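You operate a simulated robot arm through the tools that you are given. There is no shell and no other tool. Be economical: measure what you need, move in short steps, check, and stop when the job is done.

Carry out the task below with a simulated two-armed robot. There is one attempt and no reset: what you move stays moved.

Task
Fetch the can labelled "teak oil" from the top of the grey table and stand it on the shelf under the small black table. Fetch the cast on teal board and set it on the shelf under bench with grey top. Put the can that says "citrus" from the top of the grey table on the shelf of bench with dark shelf and the can labelled "wood oil" on the shelf under the grey table. Put the gilt tablet with five petals on the shelf four of the white shelves. Take the block with green top on the top of bench with dark shelf and put it away on the shelf under the small black table. Do these in any order. Set down upright: can, block with green top.

It is judged by the outcome, as a careful person would: the job done as asked, and still so three seconds after it is handed in. It fails if anything else is knocked over, pushed out of place, dropped, spilled or broken.

Robot
Two 7-joint arms with fingered hands on one trunk, on a base that drives. Base frame: it is fixed to the floor where the robot stands at the start and does not move with it; the origin is under the middle of the robot, x ahead of it, y to its left, z up; the surface under the hand at the start is at about z = 0.9. Lengths are in m, angles in degrees, forces in N, time in s.
The left shoulder is at the start at [0.051, 0.152, 1.147], the right one opposite. With the tool pointing down near the work surface each hand reaches from about 0.44 to 0.82 m from the robot's upright axis, wherever it stands, measured 20 degrees to its own side. Places, roughly: block with green top (13x6x12 cm) [0.6, 1.4, 1]; cast on teal board (5x5x3 cm) [0.6, 0.2, 0.9]; gilt tablet with five petals (6x3x6 cm) [1.1, 0.9, 0.8]; green square can, square can marked spirit, square [0.5, 0.75, 1]; shelf four of the white shelves (60x17 cm) [-0.52, -2.12, 1.08]; shelf of bench with dark shelf [-0.1, 1.5, 0.3]; shelf under bench with grey top [3.5, 0, 0.2]; shelf under the grey table [0.6, 0.4, 0.4]; shelf under the small black table [-0.9, -0.5, 0.4]; square can marked hand soap, square can marked tea [0.75, 0, 1]. Payload 3.8 kg a hand.
The tool frame of a hand sits at the grasp point between the pads (the TCP): z along the fingers, y along the line on which they close. The tips reach 0.03 m beyond it. The gripper opens to 0.104 m. The gripper's body begins 0.035 m behind the TCP. The gripper is a hand of 5 fingers: y runs from the thumb to the fingers, the wrist lies at [-0.015, -0.104, -0.178] in the tool frame, and closing takes about 1.5 s.
Orientation is told as [roll, pitch, yaw] about the base's x, y, z axes, in that order, counted from this pose: with the fingers straight down and the wrist toward the robot, the tool's x, y and z point along [0, 1, 0], [1, 0, 0] and [0, 0, -1] of the base frame.

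Tools
- The arms move only by the tool play_rows. It takes "left_moves", "right_moves" or both (then of equal length, played together; a hand with none holds still); each is text: rows parted by semicolons, each of 7 numbers parted by spaces: the shift along the base's x, y, z in units of 200 mm (1.0 is 200 mm), then the turn, a rotation vector about the base's x, y, z in units of 90 degrees (1.0 is 90 degrees), then the gripper command, from -1 (shut) to 1 (fully open), values between in proportion. In form: tx ty tz rx ry rz grip; .... A call has 1 to 8 rows; each row is the pose to reach, as a shift and turn from the pose commanded when the call began. A call with a number of a shift or a turn outside -1 to 1 is refused whole. Rows are played at 5 a second. More than 0.05 m and 8.6 degrees between two rows, or a gripper value outside its range, and nothing of the call is played. Where a pose cannot be reached the arm comes as near as it can. A force on the tool above 40 N (or 10 N above the force at the start of the call, whichever is more), or a blocked arm, ends the call early, and 0.2 s more pass. The fingers move at their own pace (about 0.072 m/s each) and stop on an object; they squeeze with about 22 N. The grip force told is the motor's: it shows also when the fingers shut on nothing. Time passes only in rows, and 0.2 s behind the last, so rows that repeat a pose let the fingers close. The reply holds the time, the measured pose of the TCP, the force on the tool along the base axes, the opening and the grip force, in the units named above and with some noise, with the torque about the TCP (base axes, N m) and any sound that the robot's microphone picked up.
- Cameras (640 x 400 px; columns grow to the right, rows downward): "scene" is now at [0.141, -0.0358, 1.2854]; the picture's right is [-0.40, -0.91, 0.06], its down [-0.65, 0.24, -0.72] and it looks along [0.64, -0.33, -0.69] (base axes); focal length 214 px, centre (320, 200). "left" rides on the left gripper at [-0.08, -0.078, -0.141] in its tool frame; the picture's right is [-0.78, -0.30, 0.56], its down [0.54, -0.78, 0.33] and it looks along [0.33, 0.56, 0.76] (tool axes); focal length 247 px, centre (320, 200). "right" rides on the right gripper at [0.08, -0.078, -0.141] in its tool frame; the picture's right is [-0.78, 0.30, -0.56], its down [-0.54, -0.78, 0.33] and it looks along [-0.33, 0.56, 0.76] (tool axes); focal length 247 px, centre (320, 200). There is no depth. A picture from a camera that has moved, and an enlarged one, comes with that camera's place and axes in the base frame and with its lens.
- snapshot(camera): a new picture of that camera. The clock stands still meanwhile.
- raise_lower(by): slides the trunk up (or, below 0, down) by that many m; the arms and the scene camera ride with it, the base frame stays. It gives what a move gives, with no picture.
- steer(legs): drives the robot by 1 to 6 legs, each [ahead, left, turn to the left] in m, m and degrees, along the robot's own axes; the way and the turn of a leg run together, so that a leg with both is an arc; at most 1.5 m and 180 degrees a leg. The arms and the cameras ride along, it lands a little off, and it stops where it bumps. It gives what a move gives.
- hand_shape(shape, hand): the hand has 5 fingers and takes this shape, open, in about a second: jaw (thumb against the fingers, like two jaws); tri (thumb and two fingers); tip (a fingertip pinch); poke (one finger out to press); point (the index stretched); flat (the hand flat); cup (the hand cupped); fist (a fist). The gripper value then closes the fingers along that shape, each until it touches; the sizes above hold for jaw. It gives what a move gives, with no picture.
- aim_head(pan, tilt): turns the head with the scene camera to pan (to the left, within 80 degrees either way) and tilt (down, from -29 to 69), counted from straight ahead of the robot. It gives what a move gives.
- enlarge(camera, box): a new picture of the part [left, top, right, bottom] of that camera's present view, enlarged. The clock stands still meanwhile.
- close_job(): hands the job in; it is judged then, once.

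Work in short steps. Places have to be worked out from the pictures, the camera data and where the tool is seen: move nearer, look again, correct. Check each grasp and each placing, and mend what went wrong. You have 186 turns and 174 pictures in all, those below and enlarged ones among them. Open the grippers and draw the arms clear of the work before you hand the job in, unless the task says otherwise; then end with one line.

The tools are called after "Emit:" as a command line: name --argument value ..., lists and objects as JSON in quotes. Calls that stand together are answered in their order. play_rows: Moves the arms, as the interface text tells. Its arguments: {"type":"object","properties":{"left_moves":{"type":"string"},"right_moves":{"type":"string"}},"required":[]} The other tools are called the same way: raise_lower (by) slides the trunk up or down; hand_shape (shape, hand) gives the hand a shape; steer (legs) drives the base; aim_head (pan, tilt) turns the head that bears the scene camera; snapshot (camera) takes a picture; enlarge (camera, box) takes an enlarged picture of a part of a camera's view; close_job () hands the job in.

At the start:

```text
clock: 0.0
left_tool_pos: [0.2746, 0.3307, 1.2353]
left_ee_rot: [0.0, -0.2, 0.1]
left_force: [0.6, -0.1, -0.5]
left_moment: [0.0, 0.0, -0.02]
left_width: 0.1034
left_grip_force: 0.0
left_shape: jaw
right_tool_pos: [0.4248, 0.0688, 1.2006]
right_ee_rot: [0.0, 0.0, 0.0]
right_force: [0.2, 1.1, 1.2]
right_moment: [0.02, -0.03, -0.02]
right_width: 0.1037
right_grip_force: 0.0
right_shape: jaw
trunk travel left (down, up): [-0.225, 0.231]
robot x, y, heading: [-0.0012, -0.0005, 0.0]
head pan, tilt: [-23.9, 36.4]
```

scene: 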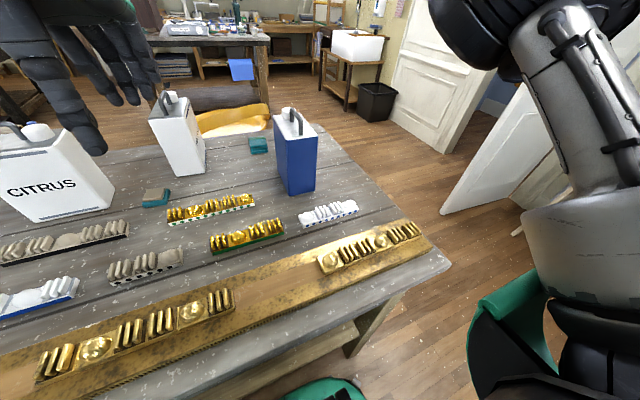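
right: 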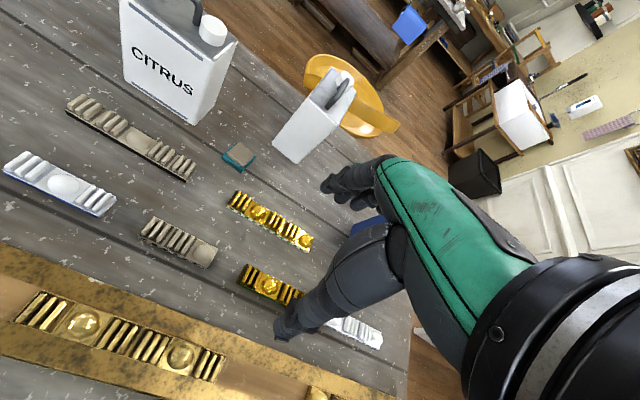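
left: 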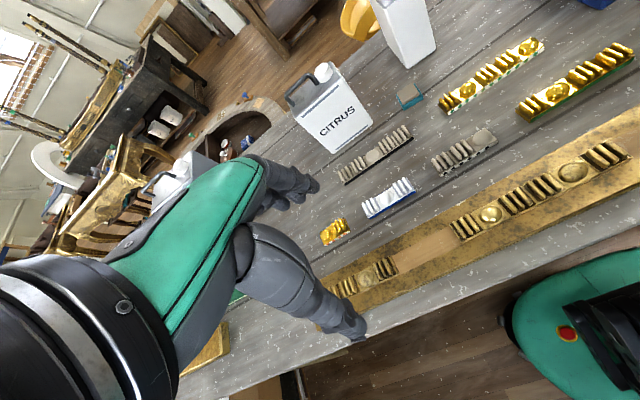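

I start by looking around the room: the head first to the left over the grey table.

Emit:
aim_head --pan 35 --tilt 25

Emit:
snapshot --camera "scene"

Emit:
aim_head --pan 75 --tilt 25

Emit:
snapshot --camera "scene"

Emit:
aim_head --pan -75 --tilt 25

Emit:
snapshot --camera "scene"

Emit:
aim_head --pan 0 --tilt 15

Emit:
snapshot --camera "scene"

```text
clock: 1.3
left_tool_pos: [0.275, 0.3318, 1.235]
left_ee_rot: [-0.1, -0.1, 0.0]
left_force: [0.4, -0.2, -0.8]
left_moment: [-0.05, 0.02, 0.05]
left_width: 0.1035
left_grip_force: 0.0
left_shape: jaw
right_tool_pos: [0.4247, 0.0692, 1.2013]
right_ee_rot: [0.0, -0.1, 0.0]
right_force: [-1.0, 0.1, 0.4]
right_moment: [0.02, 0.03, -0.01]
right_width: 0.1035
right_grip_force: 0.2
right_shape: jaw
trunk travel left (down, up): [-0.225, 0.231]
robot x, y, heading: [0.0024, -0.0014, -0.0]
head pan, tilt: [35.0, 25.0]
```

```text
170 pictures are left
camera scene: at [0.1393, 0.0524, 1.3037], right [0.57, -0.82, -0.08], down [-0.47, -0.24, -0.85], along [0.68, 0.52, -0.52], focal length 214 px, centre (320, 200)
```

scene: 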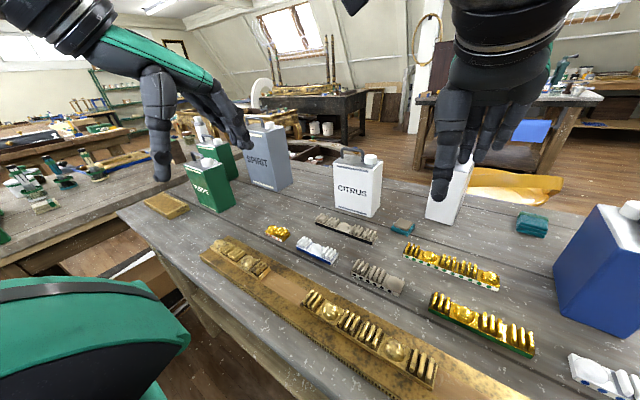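

```text
clock: 2.4
left_tool_pos: [0.2752, 0.3319, 1.2345]
left_ee_rot: [0.0, 0.0, 0.0]
left_force: [0.4, 0.5, -0.3]
left_moment: [-0.02, -0.01, 0.0]
left_width: 0.1036
left_grip_force: 0.0
left_shape: jaw
right_tool_pos: [0.4247, 0.0697, 1.1997]
right_ee_rot: [-0.1, 0.0, 0.1]
right_force: [0.0, 0.5, 0.3]
right_moment: [-0.01, 0.01, 0.01]
right_width: 0.1038
right_grip_force: 0.0
right_shape: jaw
trunk travel left (down, up): [-0.225, 0.231]
robot x, y, heading: [0.0002, 0.0003, 0.0]
head pan, tilt: [75.0, 25.0]
```

```text
169 pictures are left
camera scene: at [0.0882, 0.0885, 1.3109], right [0.96, -0.26, -0.14], down [-0.24, -0.41, -0.88], along [0.17, 0.88, -0.45], focal length 214 px, centre (320, 200)
```

scene: 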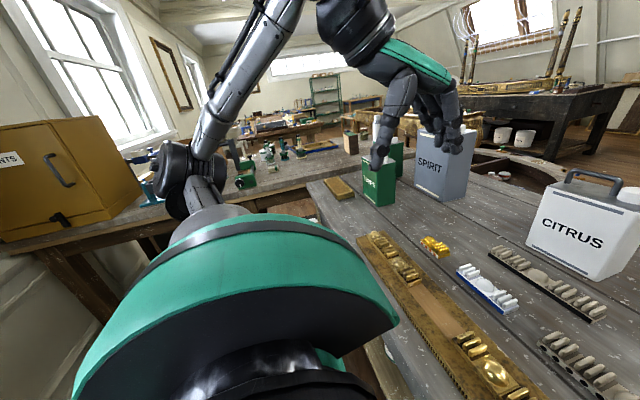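

```text
clock: 4.7
left_tool_pos: [0.2748, 0.3324, 1.2353]
left_ee_rot: [-0.1, -0.1, 0.1]
left_force: [0.4, -0.2, 0.5]
left_moment: [0.02, -0.03, -0.01]
left_width: 0.1037
left_grip_force: 0.0
left_shape: jaw
right_tool_pos: [0.4252, 0.0692, 1.2012]
right_ee_rot: [0.0, -0.1, 0.0]
right_force: [-0.7, 0.1, 0.0]
right_moment: [0.01, -0.01, 0.0]
right_width: 0.1039
right_grip_force: 0.1
right_shape: jaw
trunk travel left (down, up): [-0.225, 0.231]
robot x, y, heading: [-0.0019, -0.0008, 0.0]
head pan, tilt: [-75.0, 25.0]
```

```text
168 pictures are left
camera scene: at [0.0882, -0.0894, 1.311], right [-0.96, -0.26, 0.14], down [-0.24, 0.41, -0.88], along [0.17, -0.88, -0.45], focal length 214 px, centre (320, 200)
```

scene: 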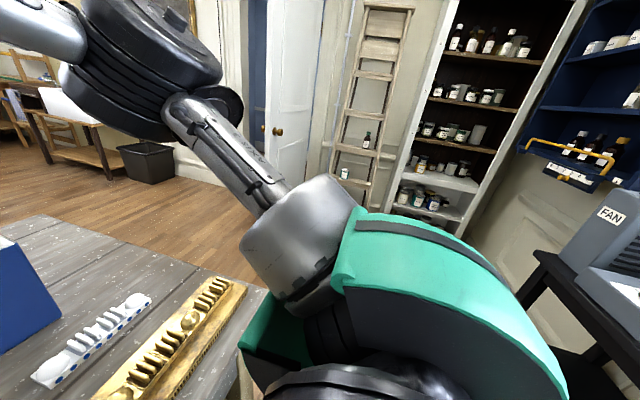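

```text
clock: 6.2
left_tool_pos: [0.2745, 0.3326, 1.2352]
left_ee_rot: [0.0, -0.1, 0.0]
left_force: [-0.2, 0.6, 0.9]
left_moment: [0.0, -0.01, 0.0]
left_width: 0.1037
left_grip_force: 0.0
left_shape: jaw
right_tool_pos: [0.4257, 0.0695, 1.2016]
right_ee_rot: [0.0, 0.1, 0.0]
right_force: [-0.1, -0.3, -0.4]
right_moment: [0.03, -0.01, 0.0]
right_width: 0.1039
right_grip_force: 0.1
right_shape: jaw
trunk travel left (down, up): [-0.225, 0.231]
robot x, y, heading: [-0.0009, 0.0044, 0.0]
head pan, tilt: [0.0, 15.0]
```

```text
167 pictures are left
camera scene: at [0.1593, -0.0005, 1.3172], right [0.0, -1.0, 0.0], down [-0.39, 0.0, -0.92], along [0.92, 0.0, -0.39], focal length 214 px, centre (320, 200)
```

scene: 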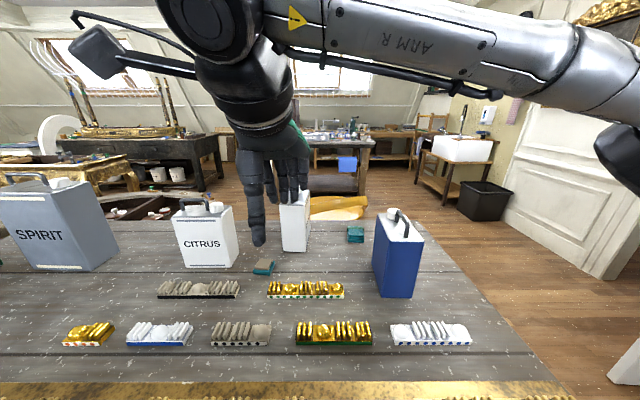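

Now closer looks at the labels and small items.

Emit:
enlarge --camera "scene" --box '[140, 170, 460, 370]'

Emit:
enlarge --camera "scene" --box '[0, 110, 240, 260]'

Emit:
aim_head --pan 60 --tilt 15

Emit:
enlarge --camera "scene" --box '[100, 80, 420, 280]'

Emit:
enlarge --camera "scene" --box '[400, 50, 640, 200]'

```text
2.00 times, centred on (300, 270) of scene
camera zoom: at [0.1593, -0.0005, 1.3172], right [0.0, -1.0, 0.0], down [-0.39, 0.0, -0.92], along [0.92, 0.0, -0.39], focal length 429 px, centre (360, 60)
```

zoom: 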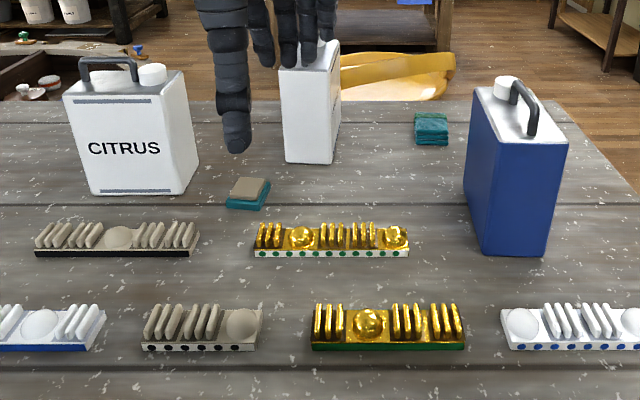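

```text
2.67 times, centred on (120, 185) of scene
camera zoom: at [0.1593, -0.0005, 1.3172], right [0.0, -1.0, 0.0], down [-0.39, 0.0, -0.92], along [0.92, 0.0, -0.39], focal length 572 px, centre (853, 240)
```

zoom: 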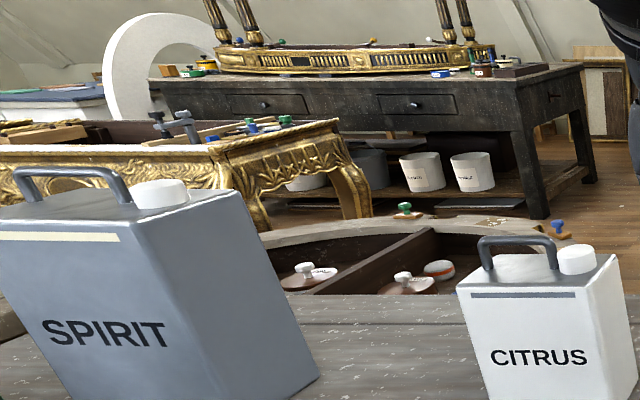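

```text
clock: 7.5
left_tool_pos: [0.2753, 0.3317, 1.2352]
left_ee_rot: [0.0, -0.1, 0.0]
left_force: [-0.7, 0.7, -0.6]
left_moment: [-0.03, 0.01, -0.03]
left_width: 0.1036
left_grip_force: 0.0
left_shape: jaw
right_tool_pos: [0.4257, 0.07, 1.202]
right_ee_rot: [-0.1, 0.0, -0.1]
right_force: [0.3, 0.0, -0.8]
right_moment: [-0.01, 0.01, 0.01]
right_width: 0.1039
right_grip_force: 0.0
right_shape: jaw
trunk travel left (down, up): [-0.225, 0.231]
robot x, y, heading: [0.0047, -0.0065, 0.1]
head pan, tilt: [60.0, 15.0]
```

```text
2.00 times, centred on (260, 180) of scene
camera zoom: at [0.1131, 0.0804, 1.3238], right [0.86, -0.5, -0.12], down [-0.26, -0.22, -0.94], along [0.44, 0.84, -0.32], focal length 429 px, centre (440, 240)
```

zoom: 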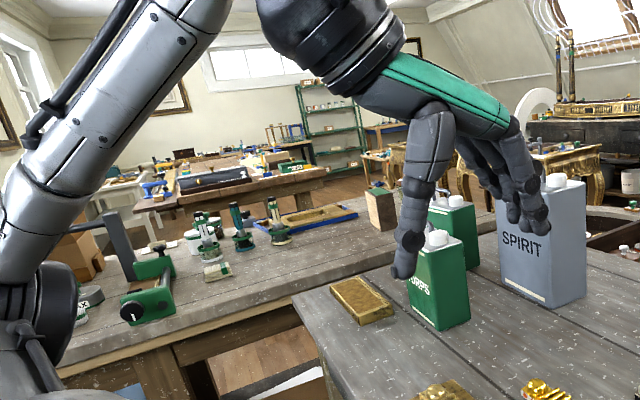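

```text
2.67 times, centred on (520, 125) of scene
camera zoom: at [0.1131, 0.0804, 1.3238], right [0.86, -0.5, -0.12], down [-0.26, -0.22, -0.94], along [0.44, 0.84, -0.32], focal length 572 px, centre (-213, 400)
```

zoom: 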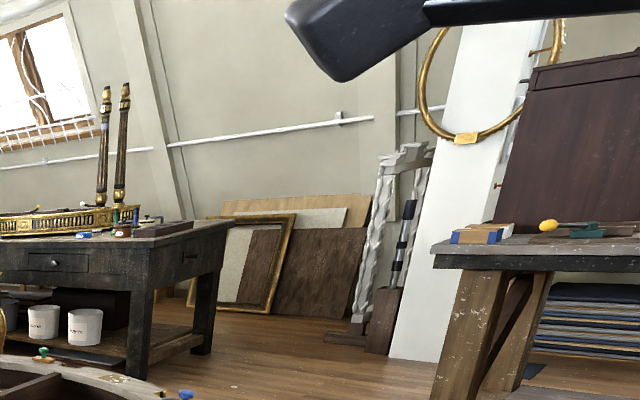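

The block, citrus, turps, spirit and the cast are seen; teak oil and wood oil labels face away. I back off from the table and view the left bench and the area behind.

Emit:
steer --legs '[[-0.4, 0, 0], [0, 0, 60]]'

Emit:
aim_head --pan 0 --tilt 30

Emit:
snapshot --camera "scene"

Emit:
aim_head --pan -60 --tilt 30

Emit:
snapshot --camera "scene"

Emit:
aim_head --pan 60 --tilt 30

Emit:
snapshot --camera "scene"

```text
clock: 10.0
left_tool_pos: [-0.122, 0.334, 1.2352]
left_ee_rot: [0.0, -0.1, 0.4]
left_force: [-0.3, -1.1, 0.6]
left_moment: [0.02, 0.01, 0.04]
left_width: 0.1037
left_grip_force: 0.1
left_shape: jaw
right_tool_pos: [0.0291, 0.0713, 1.2028]
right_ee_rot: [0.0, -0.1, 0.3]
right_force: [-0.2, 0.5, 0.2]
right_moment: [-0.01, -0.01, -0.03]
right_width: 0.1036
right_grip_force: 0.1
right_shape: jaw
trunk travel left (down, up): [-0.225, 0.231]
robot x, y, heading: [-0.3947, 0.002, 0.2]
head pan, tilt: [60.0, 15.0]
stopped in leg 1: the robot was blocked; the commanded pose is now the measured one
```

```text
clock: 11.3
left_tool_pos: [-0.118, 0.3341, 1.2339]
left_ee_rot: [0.0, 0.0, 0.5]
left_force: [-0.3, 0.1, -0.3]
left_moment: [-0.01, 0.01, 0.01]
left_width: 0.1035
left_grip_force: 0.1
left_shape: jaw
right_tool_pos: [0.033, 0.0711, 1.1999]
right_ee_rot: [0.0, 0.0, 0.2]
right_force: [0.5, -0.2, -0.1]
right_moment: [0.02, 0.01, 0.0]
right_width: 0.1033
right_grip_force: 0.0
right_shape: jaw
trunk travel left (down, up): [-0.225, 0.231]
robot x, y, heading: [-0.3944, -0.0002, 0.4]
head pan, tilt: [0.0, 30.0]
```

```text
162 pictures are left
camera scene: at [-0.2392, 0.0004, 1.2937], right [0.01, -1.0, 0.0], down [-0.62, 0.0, -0.79], along [0.79, 0.01, -0.62], focal length 214 px, centre (320, 200)
```

scene: 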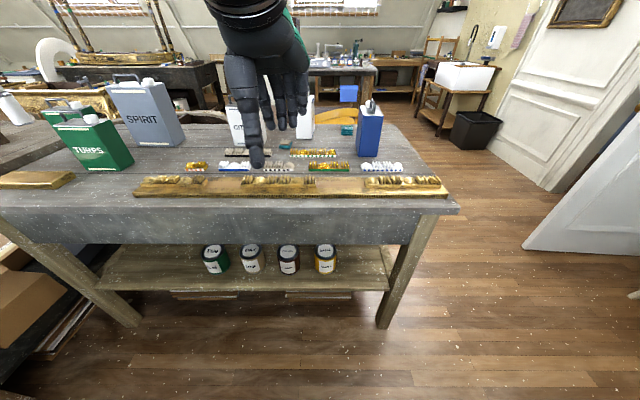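

```text
clock: 12.6
left_tool_pos: [-0.1199, 0.3329, 1.2344]
left_ee_rot: [-0.1, -0.1, 0.4]
left_force: [0.3, 0.1, 0.9]
left_moment: [0.0, 0.01, -0.01]
left_width: 0.1037
left_grip_force: 0.0
left_shape: jaw
right_tool_pos: [0.031, 0.0718, 1.2012]
right_ee_rot: [0.1, -0.1, 0.3]
right_force: [-0.4, 0.2, -0.9]
right_moment: [-0.01, -0.01, -0.01]
right_width: 0.1036
right_grip_force: 0.0
right_shape: jaw
trunk travel left (down, up): [-0.225, 0.231]
robot x, y, heading: [-0.3936, 0.0, 0.5]
head pan, tilt: [-60.0, 30.0]
```

```text
161 pictures are left
camera scene: at [-0.2835, -0.0782, 1.3001], right [-0.85, -0.51, 0.12], down [-0.37, 0.43, -0.82], along [0.36, -0.75, -0.56], focal length 214 px, centre (320, 200)
```

scene: 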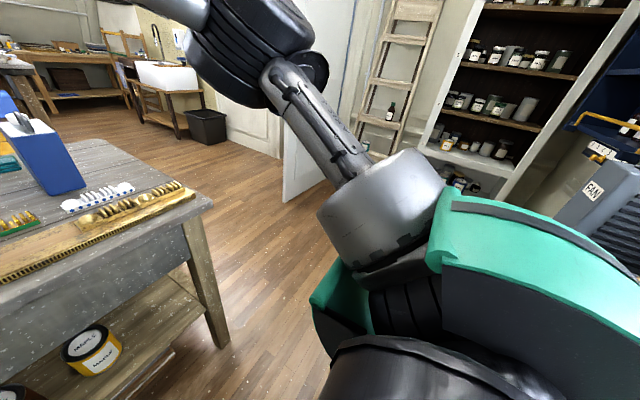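

```text
clock: 14.6
left_tool_pos: [-0.1186, 0.3337, 1.2347]
left_ee_rot: [0.0, -0.2, 0.3]
left_force: [0.3, 0.4, 0.0]
left_moment: [-0.03, -0.04, -0.03]
left_width: 0.1037
left_grip_force: 0.1
left_shape: jaw
right_tool_pos: [0.0325, 0.0717, 1.2012]
right_ee_rot: [0.0, 0.1, 0.2]
right_force: [-0.5, -0.9, 0.5]
right_moment: [-0.01, -0.01, 0.02]
right_width: 0.1034
right_grip_force: 0.1
right_shape: jaw
trunk travel left (down, up): [-0.225, 0.231]
robot x, y, heading: [-0.3916, -0.0015, 0.4]
head pan, tilt: [60.0, 30.0]
```

```text
160 pictures are left
camera scene: at [-0.2843, 0.0784, 1.3], right [0.86, -0.5, -0.12], down [-0.37, -0.44, -0.82], along [0.35, 0.75, -0.56], focal length 214 px, centre (320, 200)
```

scene: 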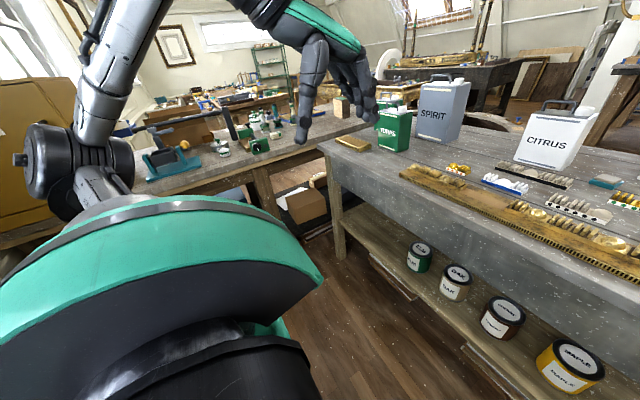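

The base met something behind at x≈-0.39. I drive round to the right side of the grey table to read the hidden labels.

Emit:
steer --legs '[[0.15, 0, 0], [0, -0.95, 0], [0.85, 0, 0], [0, 0, 90]]'

Emit:
aim_head --pan 0 --tilt 20

Emit:
snapshot --camera "scene"

Emit:
aim_head --pan 75 --tilt 30

Emit:
snapshot --camera "scene"

```text
clock: 28.4
left_tool_pos: [0.2879, -0.6532, 1.2342]
left_ee_rot: [0.0, -0.1, 90.3]
left_force: [0.1, 1.3, -0.3]
left_moment: [0.01, 0.02, -0.01]
left_width: 0.1037
left_grip_force: 0.1
left_shape: jaw
right_tool_pos: [0.5514, -0.5015, 1.2006]
right_ee_rot: [0.0, 0.0, 90.3]
right_force: [0.6, 0.4, 0.6]
right_moment: [-0.04, -0.01, -0.02]
right_width: 0.1038
right_grip_force: 0.1
right_shape: jaw
trunk travel left (down, up): [-0.225, 0.231]
robot x, y, heading: [0.622, -0.9249, 90.3]
head pan, tilt: [60.0, 30.0]
```

```text
clock: 29.8
left_tool_pos: [0.2887, -0.6528, 1.234]
left_ee_rot: [0.1, -0.1, 90.3]
left_force: [-0.2, -0.3, -0.1]
left_moment: [-0.01, -0.02, -0.02]
left_width: 0.1036
left_grip_force: 0.2
left_shape: jaw
right_tool_pos: [0.5511, -0.5007, 1.2008]
right_ee_rot: [0.0, 0.1, 90.3]
right_force: [0.1, -0.8, 0.2]
right_moment: [-0.01, -0.03, 0.0]
right_width: 0.1038
right_grip_force: 0.0
right_shape: jaw
trunk travel left (down, up): [-0.225, 0.231]
robot x, y, heading: [0.6228, -0.9263, 90.1]
head pan, tilt: [0.0, 20.0]
```

```text
159 pictures are left
camera scene: at [0.6217, -0.7691, 1.3092], right [1.0, 0.01, 0.0], down [0.0, -0.47, -0.88], along [0.0, 0.88, -0.47], focal length 214 px, centre (320, 200)
```

scene: 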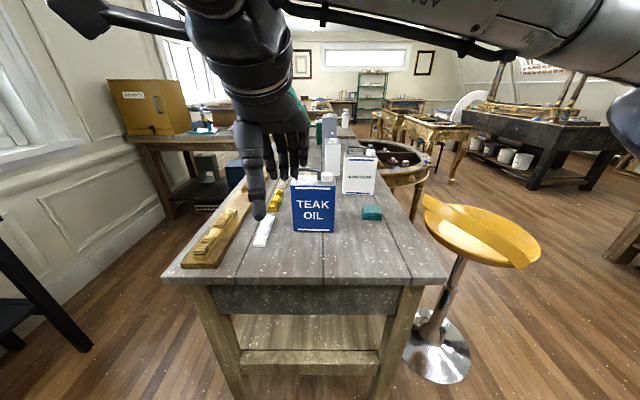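

```text
clock: 31.2
left_tool_pos: [0.2894, -0.6529, 1.2345]
left_ee_rot: [0.0, -0.1, 90.3]
left_force: [0.2, -0.3, 0.0]
left_moment: [0.0, -0.02, -0.02]
left_width: 0.1036
left_grip_force: 0.0
left_shape: jaw
right_tool_pos: [0.5507, -0.5007, 1.2006]
right_ee_rot: [0.0, 0.1, 90.3]
right_force: [1.0, -0.7, 0.5]
right_moment: [0.0, 0.01, 0.01]
right_width: 0.1039
right_grip_force: 0.1
right_shape: jaw
trunk travel left (down, up): [-0.225, 0.231]
robot x, y, heading: [0.6228, -0.9291, 90.2]
head pan, tilt: [75.0, 30.0]
```

```text
158 pictures are left
camera scene: at [0.5347, -0.8407, 1.3031], right [0.26, 0.96, -0.14], down [0.48, -0.25, -0.84], along [-0.84, 0.15, -0.53], focal length 214 px, centre (320, 200)
```

scene: 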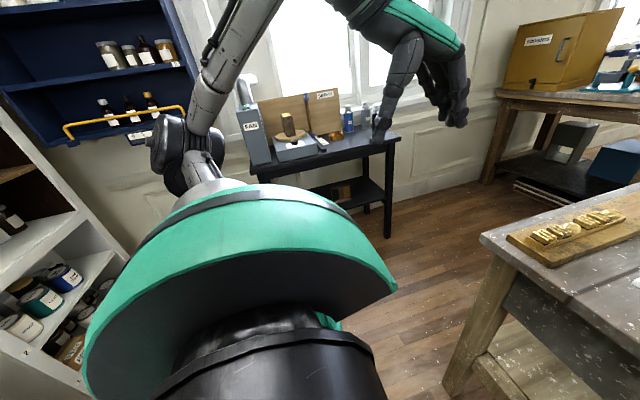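

Blue is TEAK OIL. Enlarge toward the far cans and look to the right-front.

Emit:
aim_head --pan -15 --tilt 15

Emit:
enlarge --camera "scene" --box '[220, 90, 460, 240]'

Emit:
aim_head --pan -70 --tilt 15

Emit:
snapshot --camera "scene"

```text
clock: 32.9
left_tool_pos: [0.2903, -0.6535, 1.2337]
left_ee_rot: [0.0, 0.0, 90.3]
left_force: [0.3, -0.7, -0.2]
left_moment: [0.02, 0.02, -0.01]
left_width: 0.1033
left_grip_force: 0.0
left_shape: jaw
right_tool_pos: [0.5526, -0.5018, 1.2018]
right_ee_rot: [-0.1, 0.1, 90.3]
right_force: [-0.2, 0.0, -0.4]
right_moment: [-0.01, 0.03, 0.02]
right_width: 0.1037
right_grip_force: 0.0
right_shape: jaw
trunk travel left (down, up): [-0.225, 0.231]
robot x, y, heading: [0.6233, -0.9281, 90.5]
head pan, tilt: [-15.0, 15.0]
```

```text
2.67 times, centred on (340, 165) of scene
camera zoom: at [0.6459, -0.7707, 1.3177], right [0.97, -0.25, 0.04], down [-0.07, -0.38, -0.92], along [0.25, 0.89, -0.39], focal length 572 px, centre (267, 293)
```

zoom: 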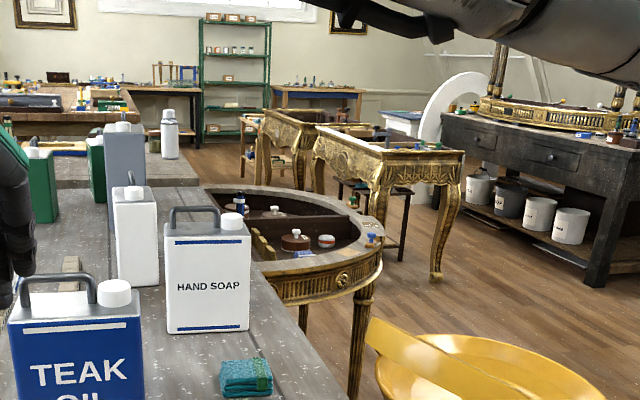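

```text
clock: 34.1
left_tool_pos: [0.289, -0.6539, 1.2337]
left_ee_rot: [-0.1, 0.0, 90.2]
left_force: [-0.4, 0.6, -1.0]
left_moment: [0.0, 0.02, 0.0]
left_width: 0.1038
left_grip_force: 0.1
left_shape: jaw
right_tool_pos: [0.5511, -0.5014, 1.2004]
right_ee_rot: [0.0, 0.0, 90.3]
right_force: [-0.5, 0.0, 0.4]
right_moment: [-0.02, 0.03, 0.01]
right_width: 0.1036
right_grip_force: 0.0
right_shape: jaw
trunk travel left (down, up): [-0.225, 0.231]
robot x, y, heading: [0.6225, -0.926, 90.4]
head pan, tilt: [-70.0, 15.0]
```

```text
156 pictures are left
camera scene: at [0.7097, -0.8281, 1.3259], right [0.35, -0.93, 0.13], down [-0.24, -0.23, -0.94], along [0.91, 0.3, -0.3], focal length 214 px, centre (320, 200)
```

scene: 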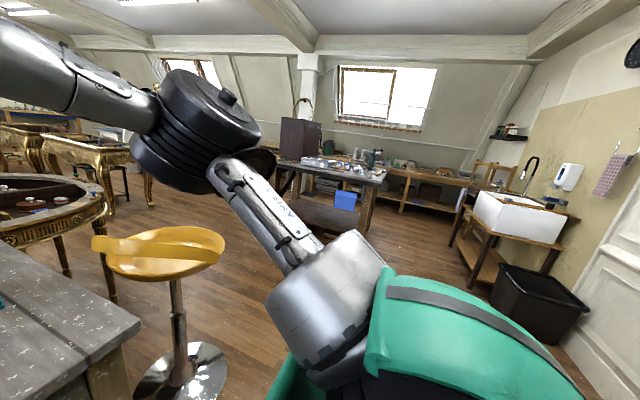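

The oval gilt table lies behind the grey one. I drive round to its far side, to look for the tablet and read the rear of the cans.

Emit:
steer --legs '[[0, -1.3, 0], [1.5, 0, 0], [0.15, 0, 0], [0, 0, 85]]'

Emit:
aim_head --pan 0 --tilt 30

Emit:
snapshot --camera "scene"

```text
clock: 52.3
left_tool_pos: [1.605, 0.4324, 1.2351]
left_ee_rot: [0.0, -0.1, 175.5]
left_force: [0.6, 0.4, 0.3]
left_moment: [-0.03, 0.0, 0.01]
left_width: 0.1038
left_grip_force: 0.0
left_shape: jaw
right_tool_pos: [1.476, 0.7057, 1.2028]
right_ee_rot: [0.0, 0.1, 175.3]
right_force: [-0.9, -0.6, 0.5]
right_moment: [0.01, 0.0, 0.02]
right_width: 0.1035
right_grip_force: 0.1
right_shape: jaw
trunk travel left (down, up): [-0.225, 0.231]
robot x, y, heading: [1.9085, 0.7386, 175.3]
head pan, tilt: [-70.0, 15.0]
```

```text
clock: 53.7
left_tool_pos: [1.6046, 0.4331, 1.2353]
left_ee_rot: [0.0, -0.1, 175.6]
left_force: [0.2, 0.9, 0.4]
left_moment: [0.02, -0.02, 0.01]
left_width: 0.1035
left_grip_force: 0.0
left_shape: jaw
right_tool_pos: [1.4758, 0.7065, 1.2011]
right_ee_rot: [0.0, 0.1, 175.4]
right_force: [-0.6, -0.4, 0.0]
right_moment: [0.01, 0.01, 0.02]
right_width: 0.1042
right_grip_force: 0.0
right_shape: jaw
trunk travel left (down, up): [-0.225, 0.231]
robot x, y, heading: [1.9039, 0.7414, 175.2]
head pan, tilt: [0.0, 30.0]
```

```text
155 pictures are left
camera scene: at [1.7535, 0.753, 1.2937], right [0.08, 1.0, 0.0], down [0.61, -0.05, -0.79], along [-0.78, 0.06, -0.62], focal length 214 px, centre (320, 200)
```

scene: 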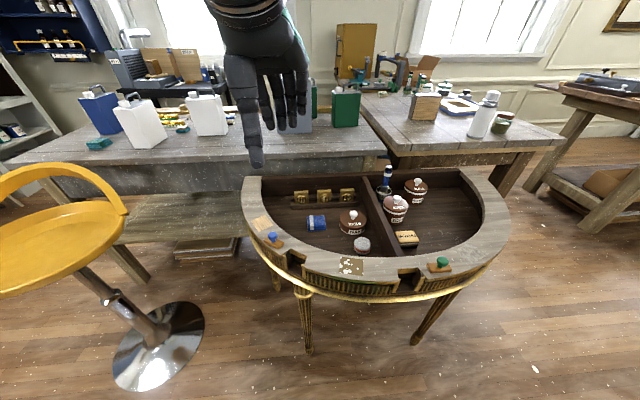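

Three gilt tablets stand in the left compartment. I zoom on them and on the cans.

Emit:
enlarge --camera "scene" --box '[240, 160, 400, 260]'

Emit:
enlarge --camera "scene" --box '[270, 60, 510, 210]'

```text
4.00 times, centred on (320, 210) of scene
camera zoom: at [1.7535, 0.753, 1.2937], right [0.08, 1.0, 0.0], down [0.61, -0.05, -0.79], along [-0.78, 0.06, -0.62], focal length 858 px, centre (320, 160)
```

zoom: 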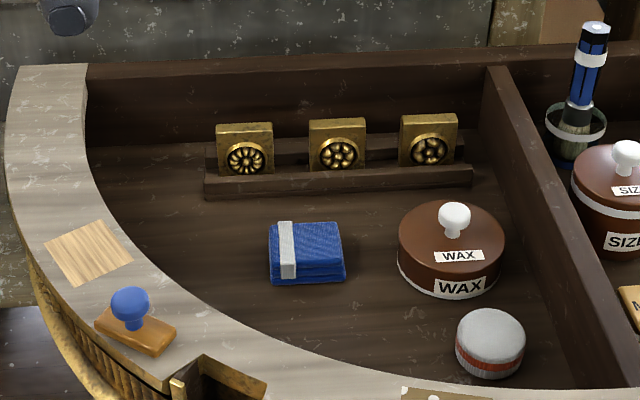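

```text
2.67 times, centred on (390, 135) of scene
camera zoom: at [1.7535, 0.753, 1.2937], right [0.08, 1.0, 0.0], down [0.61, -0.05, -0.79], along [-0.78, 0.06, -0.62], focal length 572 px, centre (133, 373)
```

zoom: 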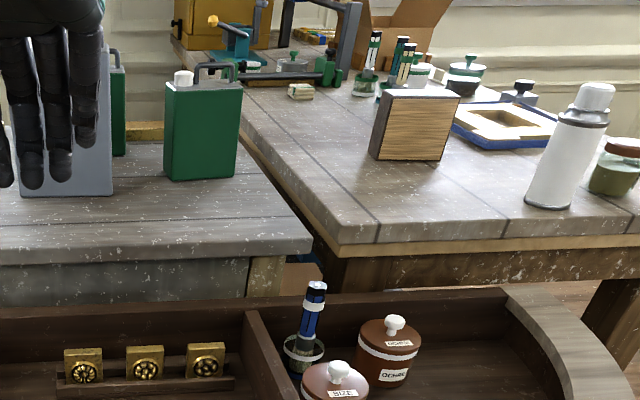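

Three tablets with differing rosettes; the right one is likely the five-petal one. I move forward a little and bring the right hand camera near to count.

Emit:
steer --legs '[[0.13, 0, 4.5]]'

Emit:
play_rows --right_moves "-0.2 0.1 -0.1 0 0 0 1;-0.4 0.3 -0.2 0 0 0 1;-0.5 0.5 -0.3 0 0 0 1;-0.5 0.6 -0.4 0 0 0 1"

Emit:
snapshot --camera "right"

Emit:
snapshot --camera "scene"

```text
clock: 55.0
left_tool_pos: [1.4998, 0.4146, 1.2344]
left_ee_rot: [0.0, -0.1, -180.0]
left_force: [0.3, 0.7, -0.6]
left_moment: [-0.02, -0.01, 0.0]
left_width: 0.1039
left_grip_force: 0.1
left_shape: jaw
right_tool_pos: [1.3512, 0.6786, 1.2021]
right_ee_rot: [0.0, 0.0, 180.0]
right_force: [-0.3, -0.6, -0.4]
right_moment: [-0.02, -0.03, 0.0]
right_width: 0.1038
right_grip_force: 0.0
right_shape: jaw
trunk travel left (down, up): [-0.225, 0.231]
robot x, y, heading: [1.7779, 0.7456, 180.0]
head pan, tilt: [0.0, 30.0]
```

```text
refused: row 2 steps farther than a row can; nothing moved
```

```text
152 pictures are left
camera right: at [1.4287, 0.5993, 1.3417], right [-0.3, 0.78, 0.56], down [0.78, 0.53, -0.33], along [-0.56, 0.33, -0.76], focal length 247 px, centre (320, 200)
```

right: 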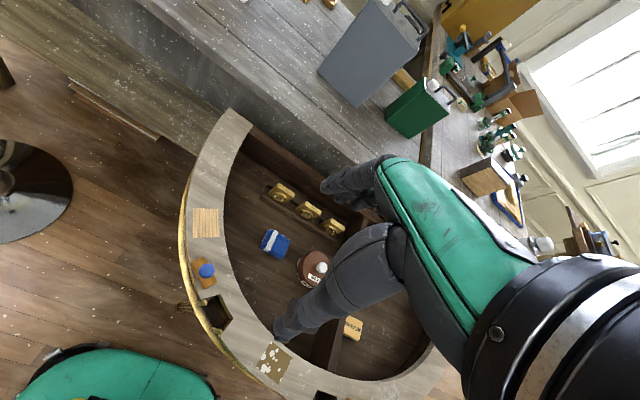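

```text
151 pictures are left
camera scene: at [1.6233, 0.7464, 1.294], right [0.0, 1.0, 0.0], down [0.62, 0.0, -0.79], along [-0.79, 0.0, -0.62], focal length 214 px, centre (320, 200)
```

scene: 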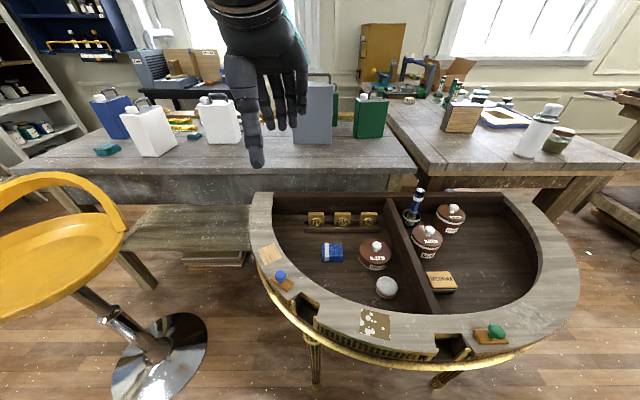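

Count petals with a strong zoom; and step the hand in smaller rows afterwards.

Emit:
enlarge --camera "scene" --box '[295, 195, 391, 255]'

```text
6.67 times, centred on (343, 225) of scene
camera zoom: at [1.6233, 0.7464, 1.294], right [0.0, 1.0, 0.0], down [0.62, 0.0, -0.79], along [-0.79, 0.0, -0.62], focal length 1430 px, centre (167, 33)
```

zoom: 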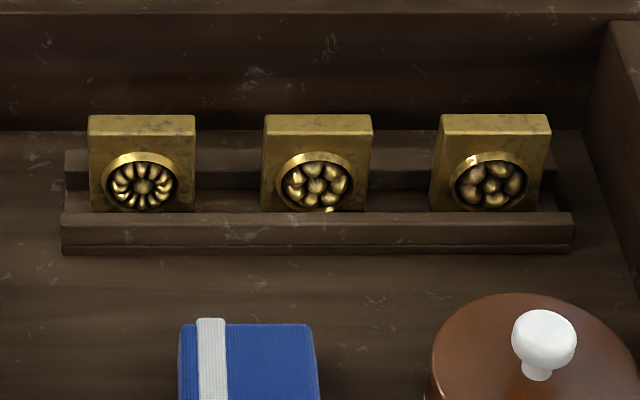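

Right tablet has five petals; its top is near (1.055, 0.92, 0.785). Moving the right hand above it in two calls, then looking.

Emit:
play_rows --right_moves "-0.125 0.1 -0.09 0 0 0 0.4;-0.25 0.2 -0.18 0 0 0 0.4;-0.375 0.3 -0.27 0 0 0 0.4;-0.5 0.4 -0.36 0 0 0 0.4;-0.625 0.5 -0.45 0 0 0 0.4;-0.75 0.6 -0.54 0 0 0 0.4;-0.875 0.7 -0.63 0 0 0 0.4;-1 0.8 -0.72 0 0 0 0.4"

Emit:
play_rows --right_moves "-0.15 0.13 -0.13 0 0 0 0.4;-0.3 0.26 -0.26 0 0 0 0.4;-0.48 0.4 -0.4 0 0 0 0.4;-0.48 0.4 -0.5 0 0 0 0.4"

Emit:
snapshot --camera "right"

Emit:
enlarge --camera "scene" --box '[260, 120, 500, 270]'

```text
clock: 56.8
left_tool_pos: [1.4983, 0.4169, 1.2357]
left_ee_rot: [0.1, -0.1, -180.0]
left_force: [0.3, 0.0, -0.3]
left_moment: [0.02, 0.0, -0.02]
left_width: 0.1039
left_grip_force: 0.0
left_shape: jaw
right_tool_pos: [1.1469, 0.8398, 1.057]
right_ee_rot: [0.1, 0.1, 179.9]
right_force: [1.0, -0.6, 0.1]
right_moment: [0.0, 0.01, 0.0]
right_width: 0.0729
right_grip_force: 0.0
right_shape: jaw
trunk travel left (down, up): [-0.225, 0.231]
robot x, y, heading: [1.7733, 0.7447, 179.8]
head pan, tilt: [0.0, 30.0]
```

```text
refused: row 3 steps farther than a row can; nothing moved
```

```text
149 pictures are left
camera right: at [1.226, 0.7606, 1.1963], right [-0.3, 0.78, 0.56], down [0.78, 0.53, -0.33], along [-0.55, 0.33, -0.76], focal length 247 px, centre (320, 200)
```

right: 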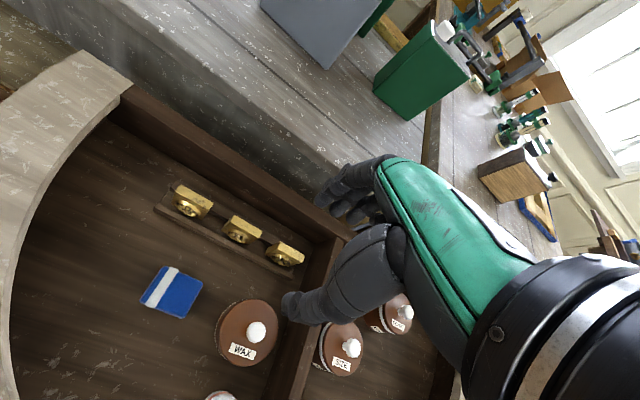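

```text
2.67 times, centred on (380, 195) of scene
camera zoom: at [1.6214, 0.7469, 1.2935], right [0.0, 1.0, 0.0], down [0.62, 0.0, -0.79], along [-0.79, 0.0, -0.62], focal length 572 px, centre (160, 213)
```

zoom: 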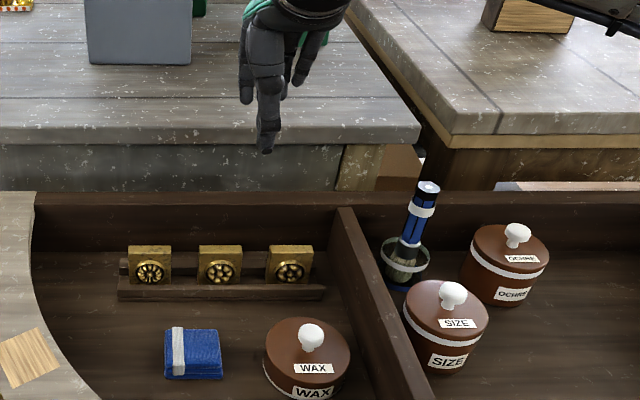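

Both views agree: tablet top centre ≈ (1.057, 0.915, 0.785). Hover over it.

Emit:
play_rows --right_moves "-0.1 0.08 -0.15 0 0 0 0.4;-0.2 0.16 -0.3 0 0 0 0.4;-0.3 0.24 -0.45 0 0 0 0.4;-0.4 0.32 -0.6 0 0 0 0.4;-0.45 0.375 -0.75 0 0 0 0.4"

Emit:
snapshot --camera "right"

Emit:
enlarge --camera "scene" --box '[260, 120, 500, 270]'

```text
clock: 58.0
left_tool_pos: [1.4997, 0.4146, 1.236]
left_ee_rot: [-0.1, -0.1, -179.9]
left_force: [-0.4, 0.4, -0.4]
left_moment: [-0.01, 0.02, 0.0]
left_width: 0.1036
left_grip_force: 0.1
left_shape: jaw
right_tool_pos: [1.0593, 0.9135, 0.906]
right_ee_rot: [0.0, 0.0, -180.0]
right_force: [0.5, -1.0, -0.4]
right_moment: [-0.02, 0.0, -0.01]
right_width: 0.0728
right_grip_force: 0.1
right_shape: jaw
trunk travel left (down, up): [-0.225, 0.231]
robot x, y, heading: [1.7747, 0.7483, 179.8]
head pan, tilt: [0.0, 30.0]
```

```text
147 pictures are left
camera right: at [1.1368, 0.8344, 1.046], right [-0.3, 0.78, 0.56], down [0.78, 0.54, -0.33], along [-0.56, 0.33, -0.76], focal length 247 px, centre (320, 200)
```

right: 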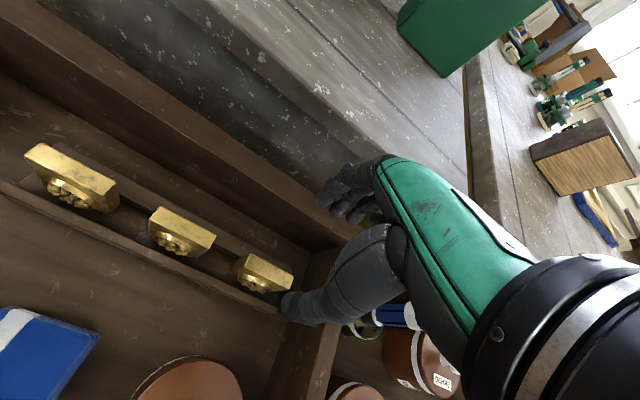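

```text
2.67 times, centred on (380, 195) of scene
camera zoom: at [1.6216, 0.7466, 1.2936], right [0.0, 1.0, 0.0], down [0.62, 0.0, -0.79], along [-0.79, 0.0, -0.62], focal length 572 px, centre (160, 213)
```

zoom: 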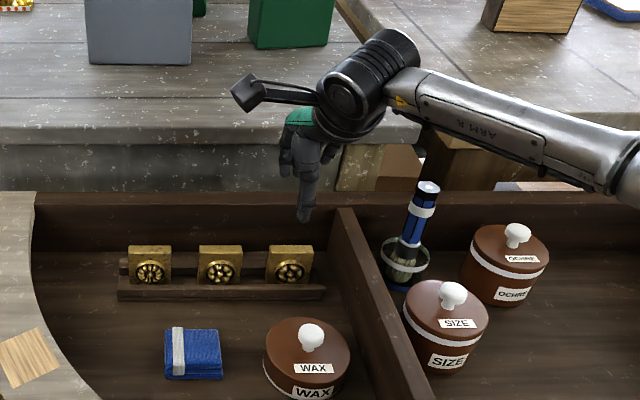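

Aligned (tablet at (1.057, 0.917)). Descend with the hand part-open, then close.

Emit:
play_rows --right_moves "0 0.01 -0.2 0 0 0 0.4;-0.01 0.01 -0.4 0 0 0 0.4;-0.01 0.01 -0.5 0 0 0 0.4;-0.01 0.01 -0.59 0 0 0 0.4;-0.01 0.01 -0.59 0 0 0 0.4"

Emit:
snapshot --camera "right"

```text
clock: 59.2
left_tool_pos: [1.5002, 0.415, 1.2352]
left_ee_rot: [0.0, -0.1, 179.9]
left_force: [0.2, 0.5, -0.1]
left_moment: [0.0, 0.02, -0.01]
left_width: 0.1037
left_grip_force: 0.0
left_shape: jaw
right_tool_pos: [1.0606, 0.9157, 0.7851]
right_ee_rot: [-0.1, 0.4, 179.9]
right_force: [12.0, 0.7, -5.7]
right_moment: [-0.08, -0.12, -0.09]
right_width: 0.0671
right_grip_force: 0.0
right_shape: jaw
trunk travel left (down, up): [-0.225, 0.231]
robot x, y, heading: [1.7749, 0.7439, 179.9]
head pan, tilt: [0.0, 30.0]
```

```text
145 pictures are left
camera right: at [1.1368, 0.8369, 0.9259], right [-0.3, 0.78, 0.56], down [0.78, 0.53, -0.33], along [-0.55, 0.34, -0.76], focal length 247 px, centre (320, 200)
```

right: 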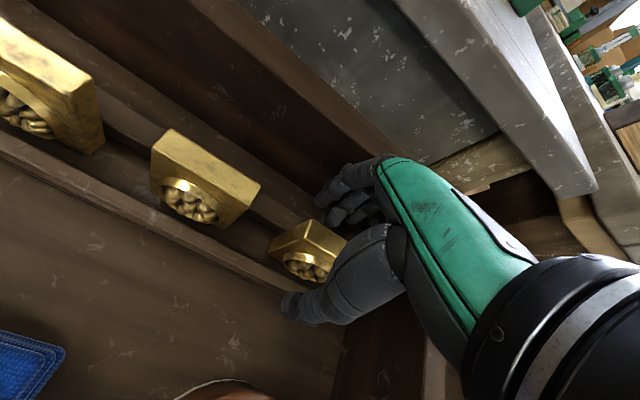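

The fingers brush the tray's back wall slightly, but straddle the tablet. Close.

Emit:
play_rows --right_moves "0 0 0 0 0 0 0;0 0 0 0 0 0 -0.5;0 0 0 0 0 0 -1;0 0 0 0 0 0 -1;0 0 0 0 0 0 -1;0 0 0 0 0 0 -1;0 0 0 0 0 0 -1"

Emit:
snapshot --camera "right"

```text
clock: 60.8
left_tool_pos: [1.5007, 0.4139, 1.2342]
left_ee_rot: [0.0, 0.0, -180.1]
left_force: [0.5, -0.7, 0.0]
left_moment: [-0.02, 0.02, -0.01]
left_width: 0.1038
left_grip_force: 0.1
left_shape: jaw
right_tool_pos: [1.0579, 0.9167, 0.7896]
right_ee_rot: [0.1, -0.1, 180.1]
right_force: [1.7, -0.8, 0.3]
right_moment: [0.0, -0.04, 0.05]
right_width: 0.0181
right_grip_force: 21.8
right_shape: jaw
trunk travel left (down, up): [-0.225, 0.231]
robot x, y, heading: [1.7764, 0.7482, 179.9]
head pan, tilt: [0.0, 30.0]
```

```text
144 pictures are left
camera right: at [1.1352, 0.8367, 0.9289], right [-0.3, 0.78, 0.56], down [0.78, 0.53, -0.33], along [-0.56, 0.33, -0.76], focal length 247 px, centre (320, 200)
```

right: 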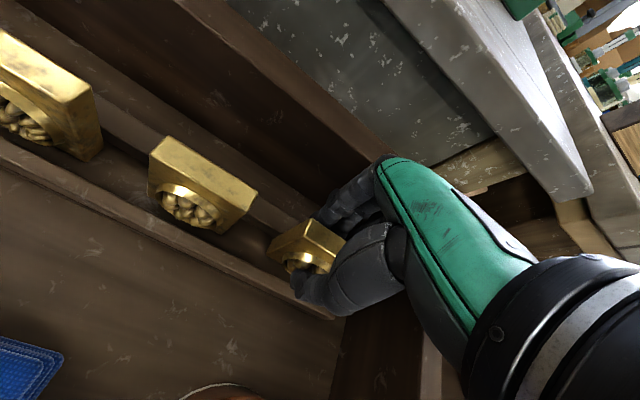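

Grip at 18 mm on the tablet. Lift straight up and check.

Emit:
play_rows --right_moves "0 0 0.2 0 0 0 -1;0 0 0.4 0 0 0 -1;0.05 0 0.6 0 0 0 -1;0.1 0 0.8 0 0 0 -1;0.2 0 1 0 0 0 -1"

Emit:
snapshot --camera "right"

Emit:
enlarge --camera "scene" --box '[260, 120, 500, 270]'

```text
clock: 62.0
left_tool_pos: [1.5002, 0.415, 1.2346]
left_ee_rot: [-0.1, -0.1, -180.0]
left_force: [1.0, -0.4, -0.3]
left_moment: [0.04, 0.04, 0.01]
left_width: 0.1037
left_grip_force: 0.1
left_shape: jaw
right_tool_pos: [1.0979, 0.915, 0.9897]
right_ee_rot: [0.0, 0.0, 180.0]
right_force: [-0.3, 0.6, 0.6]
right_moment: [-0.02, 0.01, -0.01]
right_width: 0.0178
right_grip_force: 21.8
right_shape: jaw
trunk travel left (down, up): [-0.225, 0.231]
robot x, y, heading: [1.7741, 0.7476, 179.8]
head pan, tilt: [0.0, 30.0]
```

```text
143 pictures are left
camera right: at [1.1768, 0.8359, 1.13], right [-0.3, 0.78, 0.56], down [0.78, 0.53, -0.33], along [-0.56, 0.33, -0.76], focal length 247 px, centre (320, 200)
```

right: 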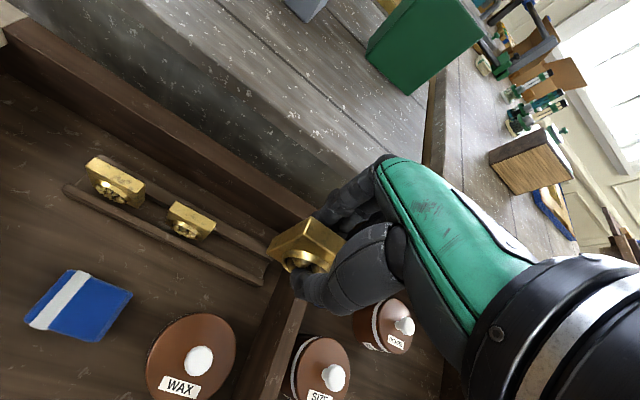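

```text
2.67 times, centred on (380, 195) of scene
camera zoom: at [1.6234, 0.7465, 1.2939], right [0.0, 1.0, 0.0], down [0.62, 0.0, -0.79], along [-0.79, 0.0, -0.62], focal length 572 px, centre (160, 213)
```

zoom: 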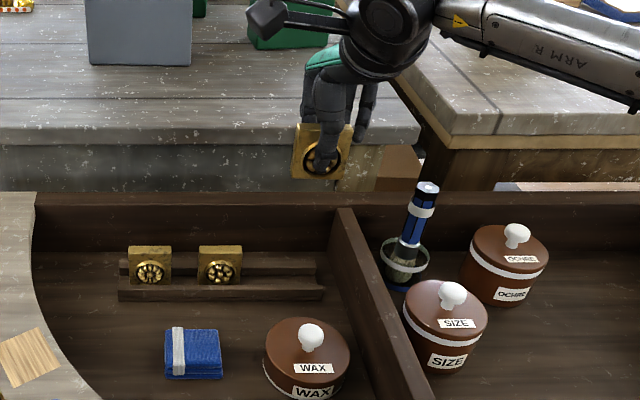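

Tablet held, others undisturbed. Bring the hand in to a carry pose and drive round toward the white shelves.

Emit:
play_rows --right_moves "0.15 -0.07 0.12 0 0 0 -1;0.3 -0.14 0.24 0 0 0 -1;0.45 -0.21 0.36 0 0 0 -1;0.6 -0.28 0.48 0 0 0 -1;0.75 -0.35 0.6 0 0 0 -1;0.9 -0.42 0.72 0 0 0 -1;1 -0.5 0.85 0 0 0 -1"

Emit:
steer --legs '[[-0.12, 0, 0], [0, 1.5, 0], [0, 0.25, 0], [1.5, 0, 0], [0, 0, 90]]'

Emit:
aim_head --pan -40 --tilt 20

Emit:
snapshot --camera "scene"

```text
clock: 63.6
left_tool_pos: [1.5009, 0.4136, 1.2353]
left_ee_rot: [0.0, -0.2, -179.9]
left_force: [0.0, 0.5, 0.8]
left_moment: [0.02, -0.02, -0.02]
left_width: 0.1036
left_grip_force: 0.1
left_shape: jaw
right_tool_pos: [1.2985, 0.813, 1.1608]
right_ee_rot: [-0.1, -0.1, 180.0]
right_force: [0.3, 0.2, -0.9]
right_moment: [0.02, 0.04, -0.03]
right_width: 0.0178
right_grip_force: 22.3
right_shape: jaw
trunk travel left (down, up): [-0.225, 0.231]
robot x, y, heading: [1.773, 0.7459, 179.7]
head pan, tilt: [0.0, 30.0]
```

```text
clock: 78.3
left_tool_pos: [0.4847, -1.3409, 1.2388]
left_ee_rot: [0.5, -0.9, -178.0]
left_force: [1.3, -0.7, 0.5]
left_moment: [0.0, -0.03, -0.02]
left_width: 0.1039
left_grip_force: 0.0
left_shape: jaw
right_tool_pos: [0.2728, -0.9422, 1.1608]
right_ee_rot: [0.1, -0.1, -179.1]
right_force: [0.0, 0.6, 0.3]
right_moment: [-0.01, -0.03, -0.03]
right_width: 0.0177
right_grip_force: 21.9
right_shape: jaw
trunk travel left (down, up): [-0.225, 0.231]
robot x, y, heading: [0.7454, -1.0023, -178.8]
head pan, tilt: [0.0, 30.0]
stopped in leg 4: the robot was blocked; the commanded pose is now the measured one
```

```text
clock: 79.3
left_tool_pos: [0.4849, -1.3387, 1.2394]
left_ee_rot: [0.4, -0.8, -178.2]
left_force: [-0.2, 0.0, -0.6]
left_moment: [0.0, 0.02, 0.0]
left_width: 0.1037
left_grip_force: 0.0
left_shape: jaw
right_tool_pos: [0.2752, -0.94, 1.161]
right_ee_rot: [0.0, -0.2, -179.2]
right_force: [0.4, -0.1, -0.3]
right_moment: [-0.05, 0.01, -0.03]
right_width: 0.0179
right_grip_force: 21.8
right_shape: jaw
trunk travel left (down, up): [-0.225, 0.231]
robot x, y, heading: [0.7493, -1.0021, -179.1]
head pan, tilt: [-40.0, 20.0]
```

```text
141 pictures are left
camera scene: at [0.6171, -0.9431, 1.3131], right [0.63, 0.78, 0.09], down [0.39, -0.21, -0.9], along [-0.68, 0.59, -0.44], focal length 214 px, centre (320, 200)
```

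scene: 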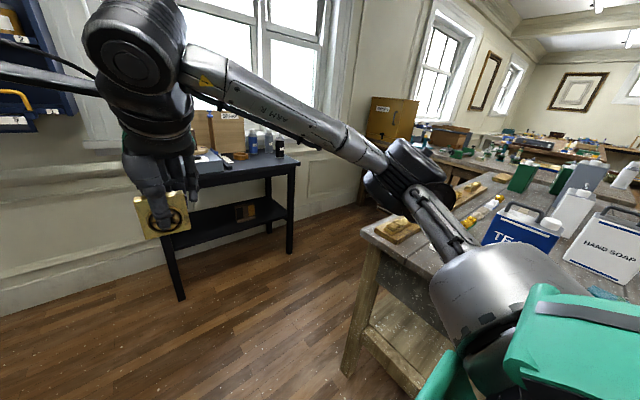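

Something blocked the left side. Look left.

Emit:
aim_head --pan 45 --tilt 25

Emit:
snapshot --camera "scene"

```text
clock: 80.9
left_tool_pos: [0.4853, -1.3391, 1.2398]
left_ee_rot: [0.3, -0.8, -178.1]
left_force: [0.3, -0.2, -0.7]
left_moment: [0.02, -0.01, 0.0]
left_width: 0.1035
left_grip_force: 0.0
left_shape: jaw
right_tool_pos: [0.2749, -0.9401, 1.161]
right_ee_rot: [0.0, -0.2, -179.2]
right_force: [0.3, -0.1, -1.3]
right_moment: [-0.04, 0.0, -0.03]
right_width: 0.0181
right_grip_force: 21.4
right_shape: jaw
trunk travel left (down, up): [-0.225, 0.231]
robot x, y, heading: [0.7429, -1.0002, -179.0]
head pan, tilt: [45.0, 25.0]
```

```text
140 pictures are left
camera scene: at [0.6263, -1.0678, 1.306], right [-0.71, 0.7, -0.1], down [0.41, 0.3, -0.86], along [-0.57, -0.65, -0.5], focal length 214 px, centre (320, 200)
```

scene: 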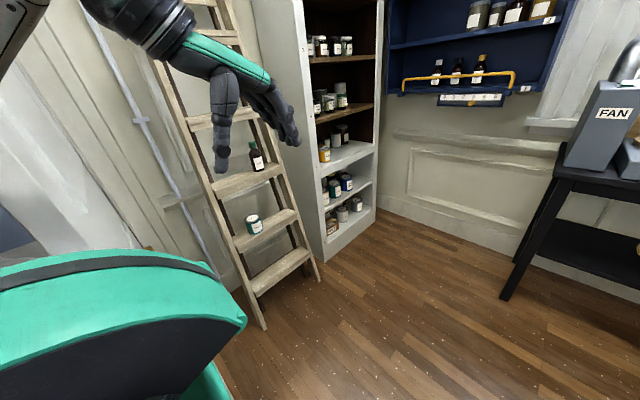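

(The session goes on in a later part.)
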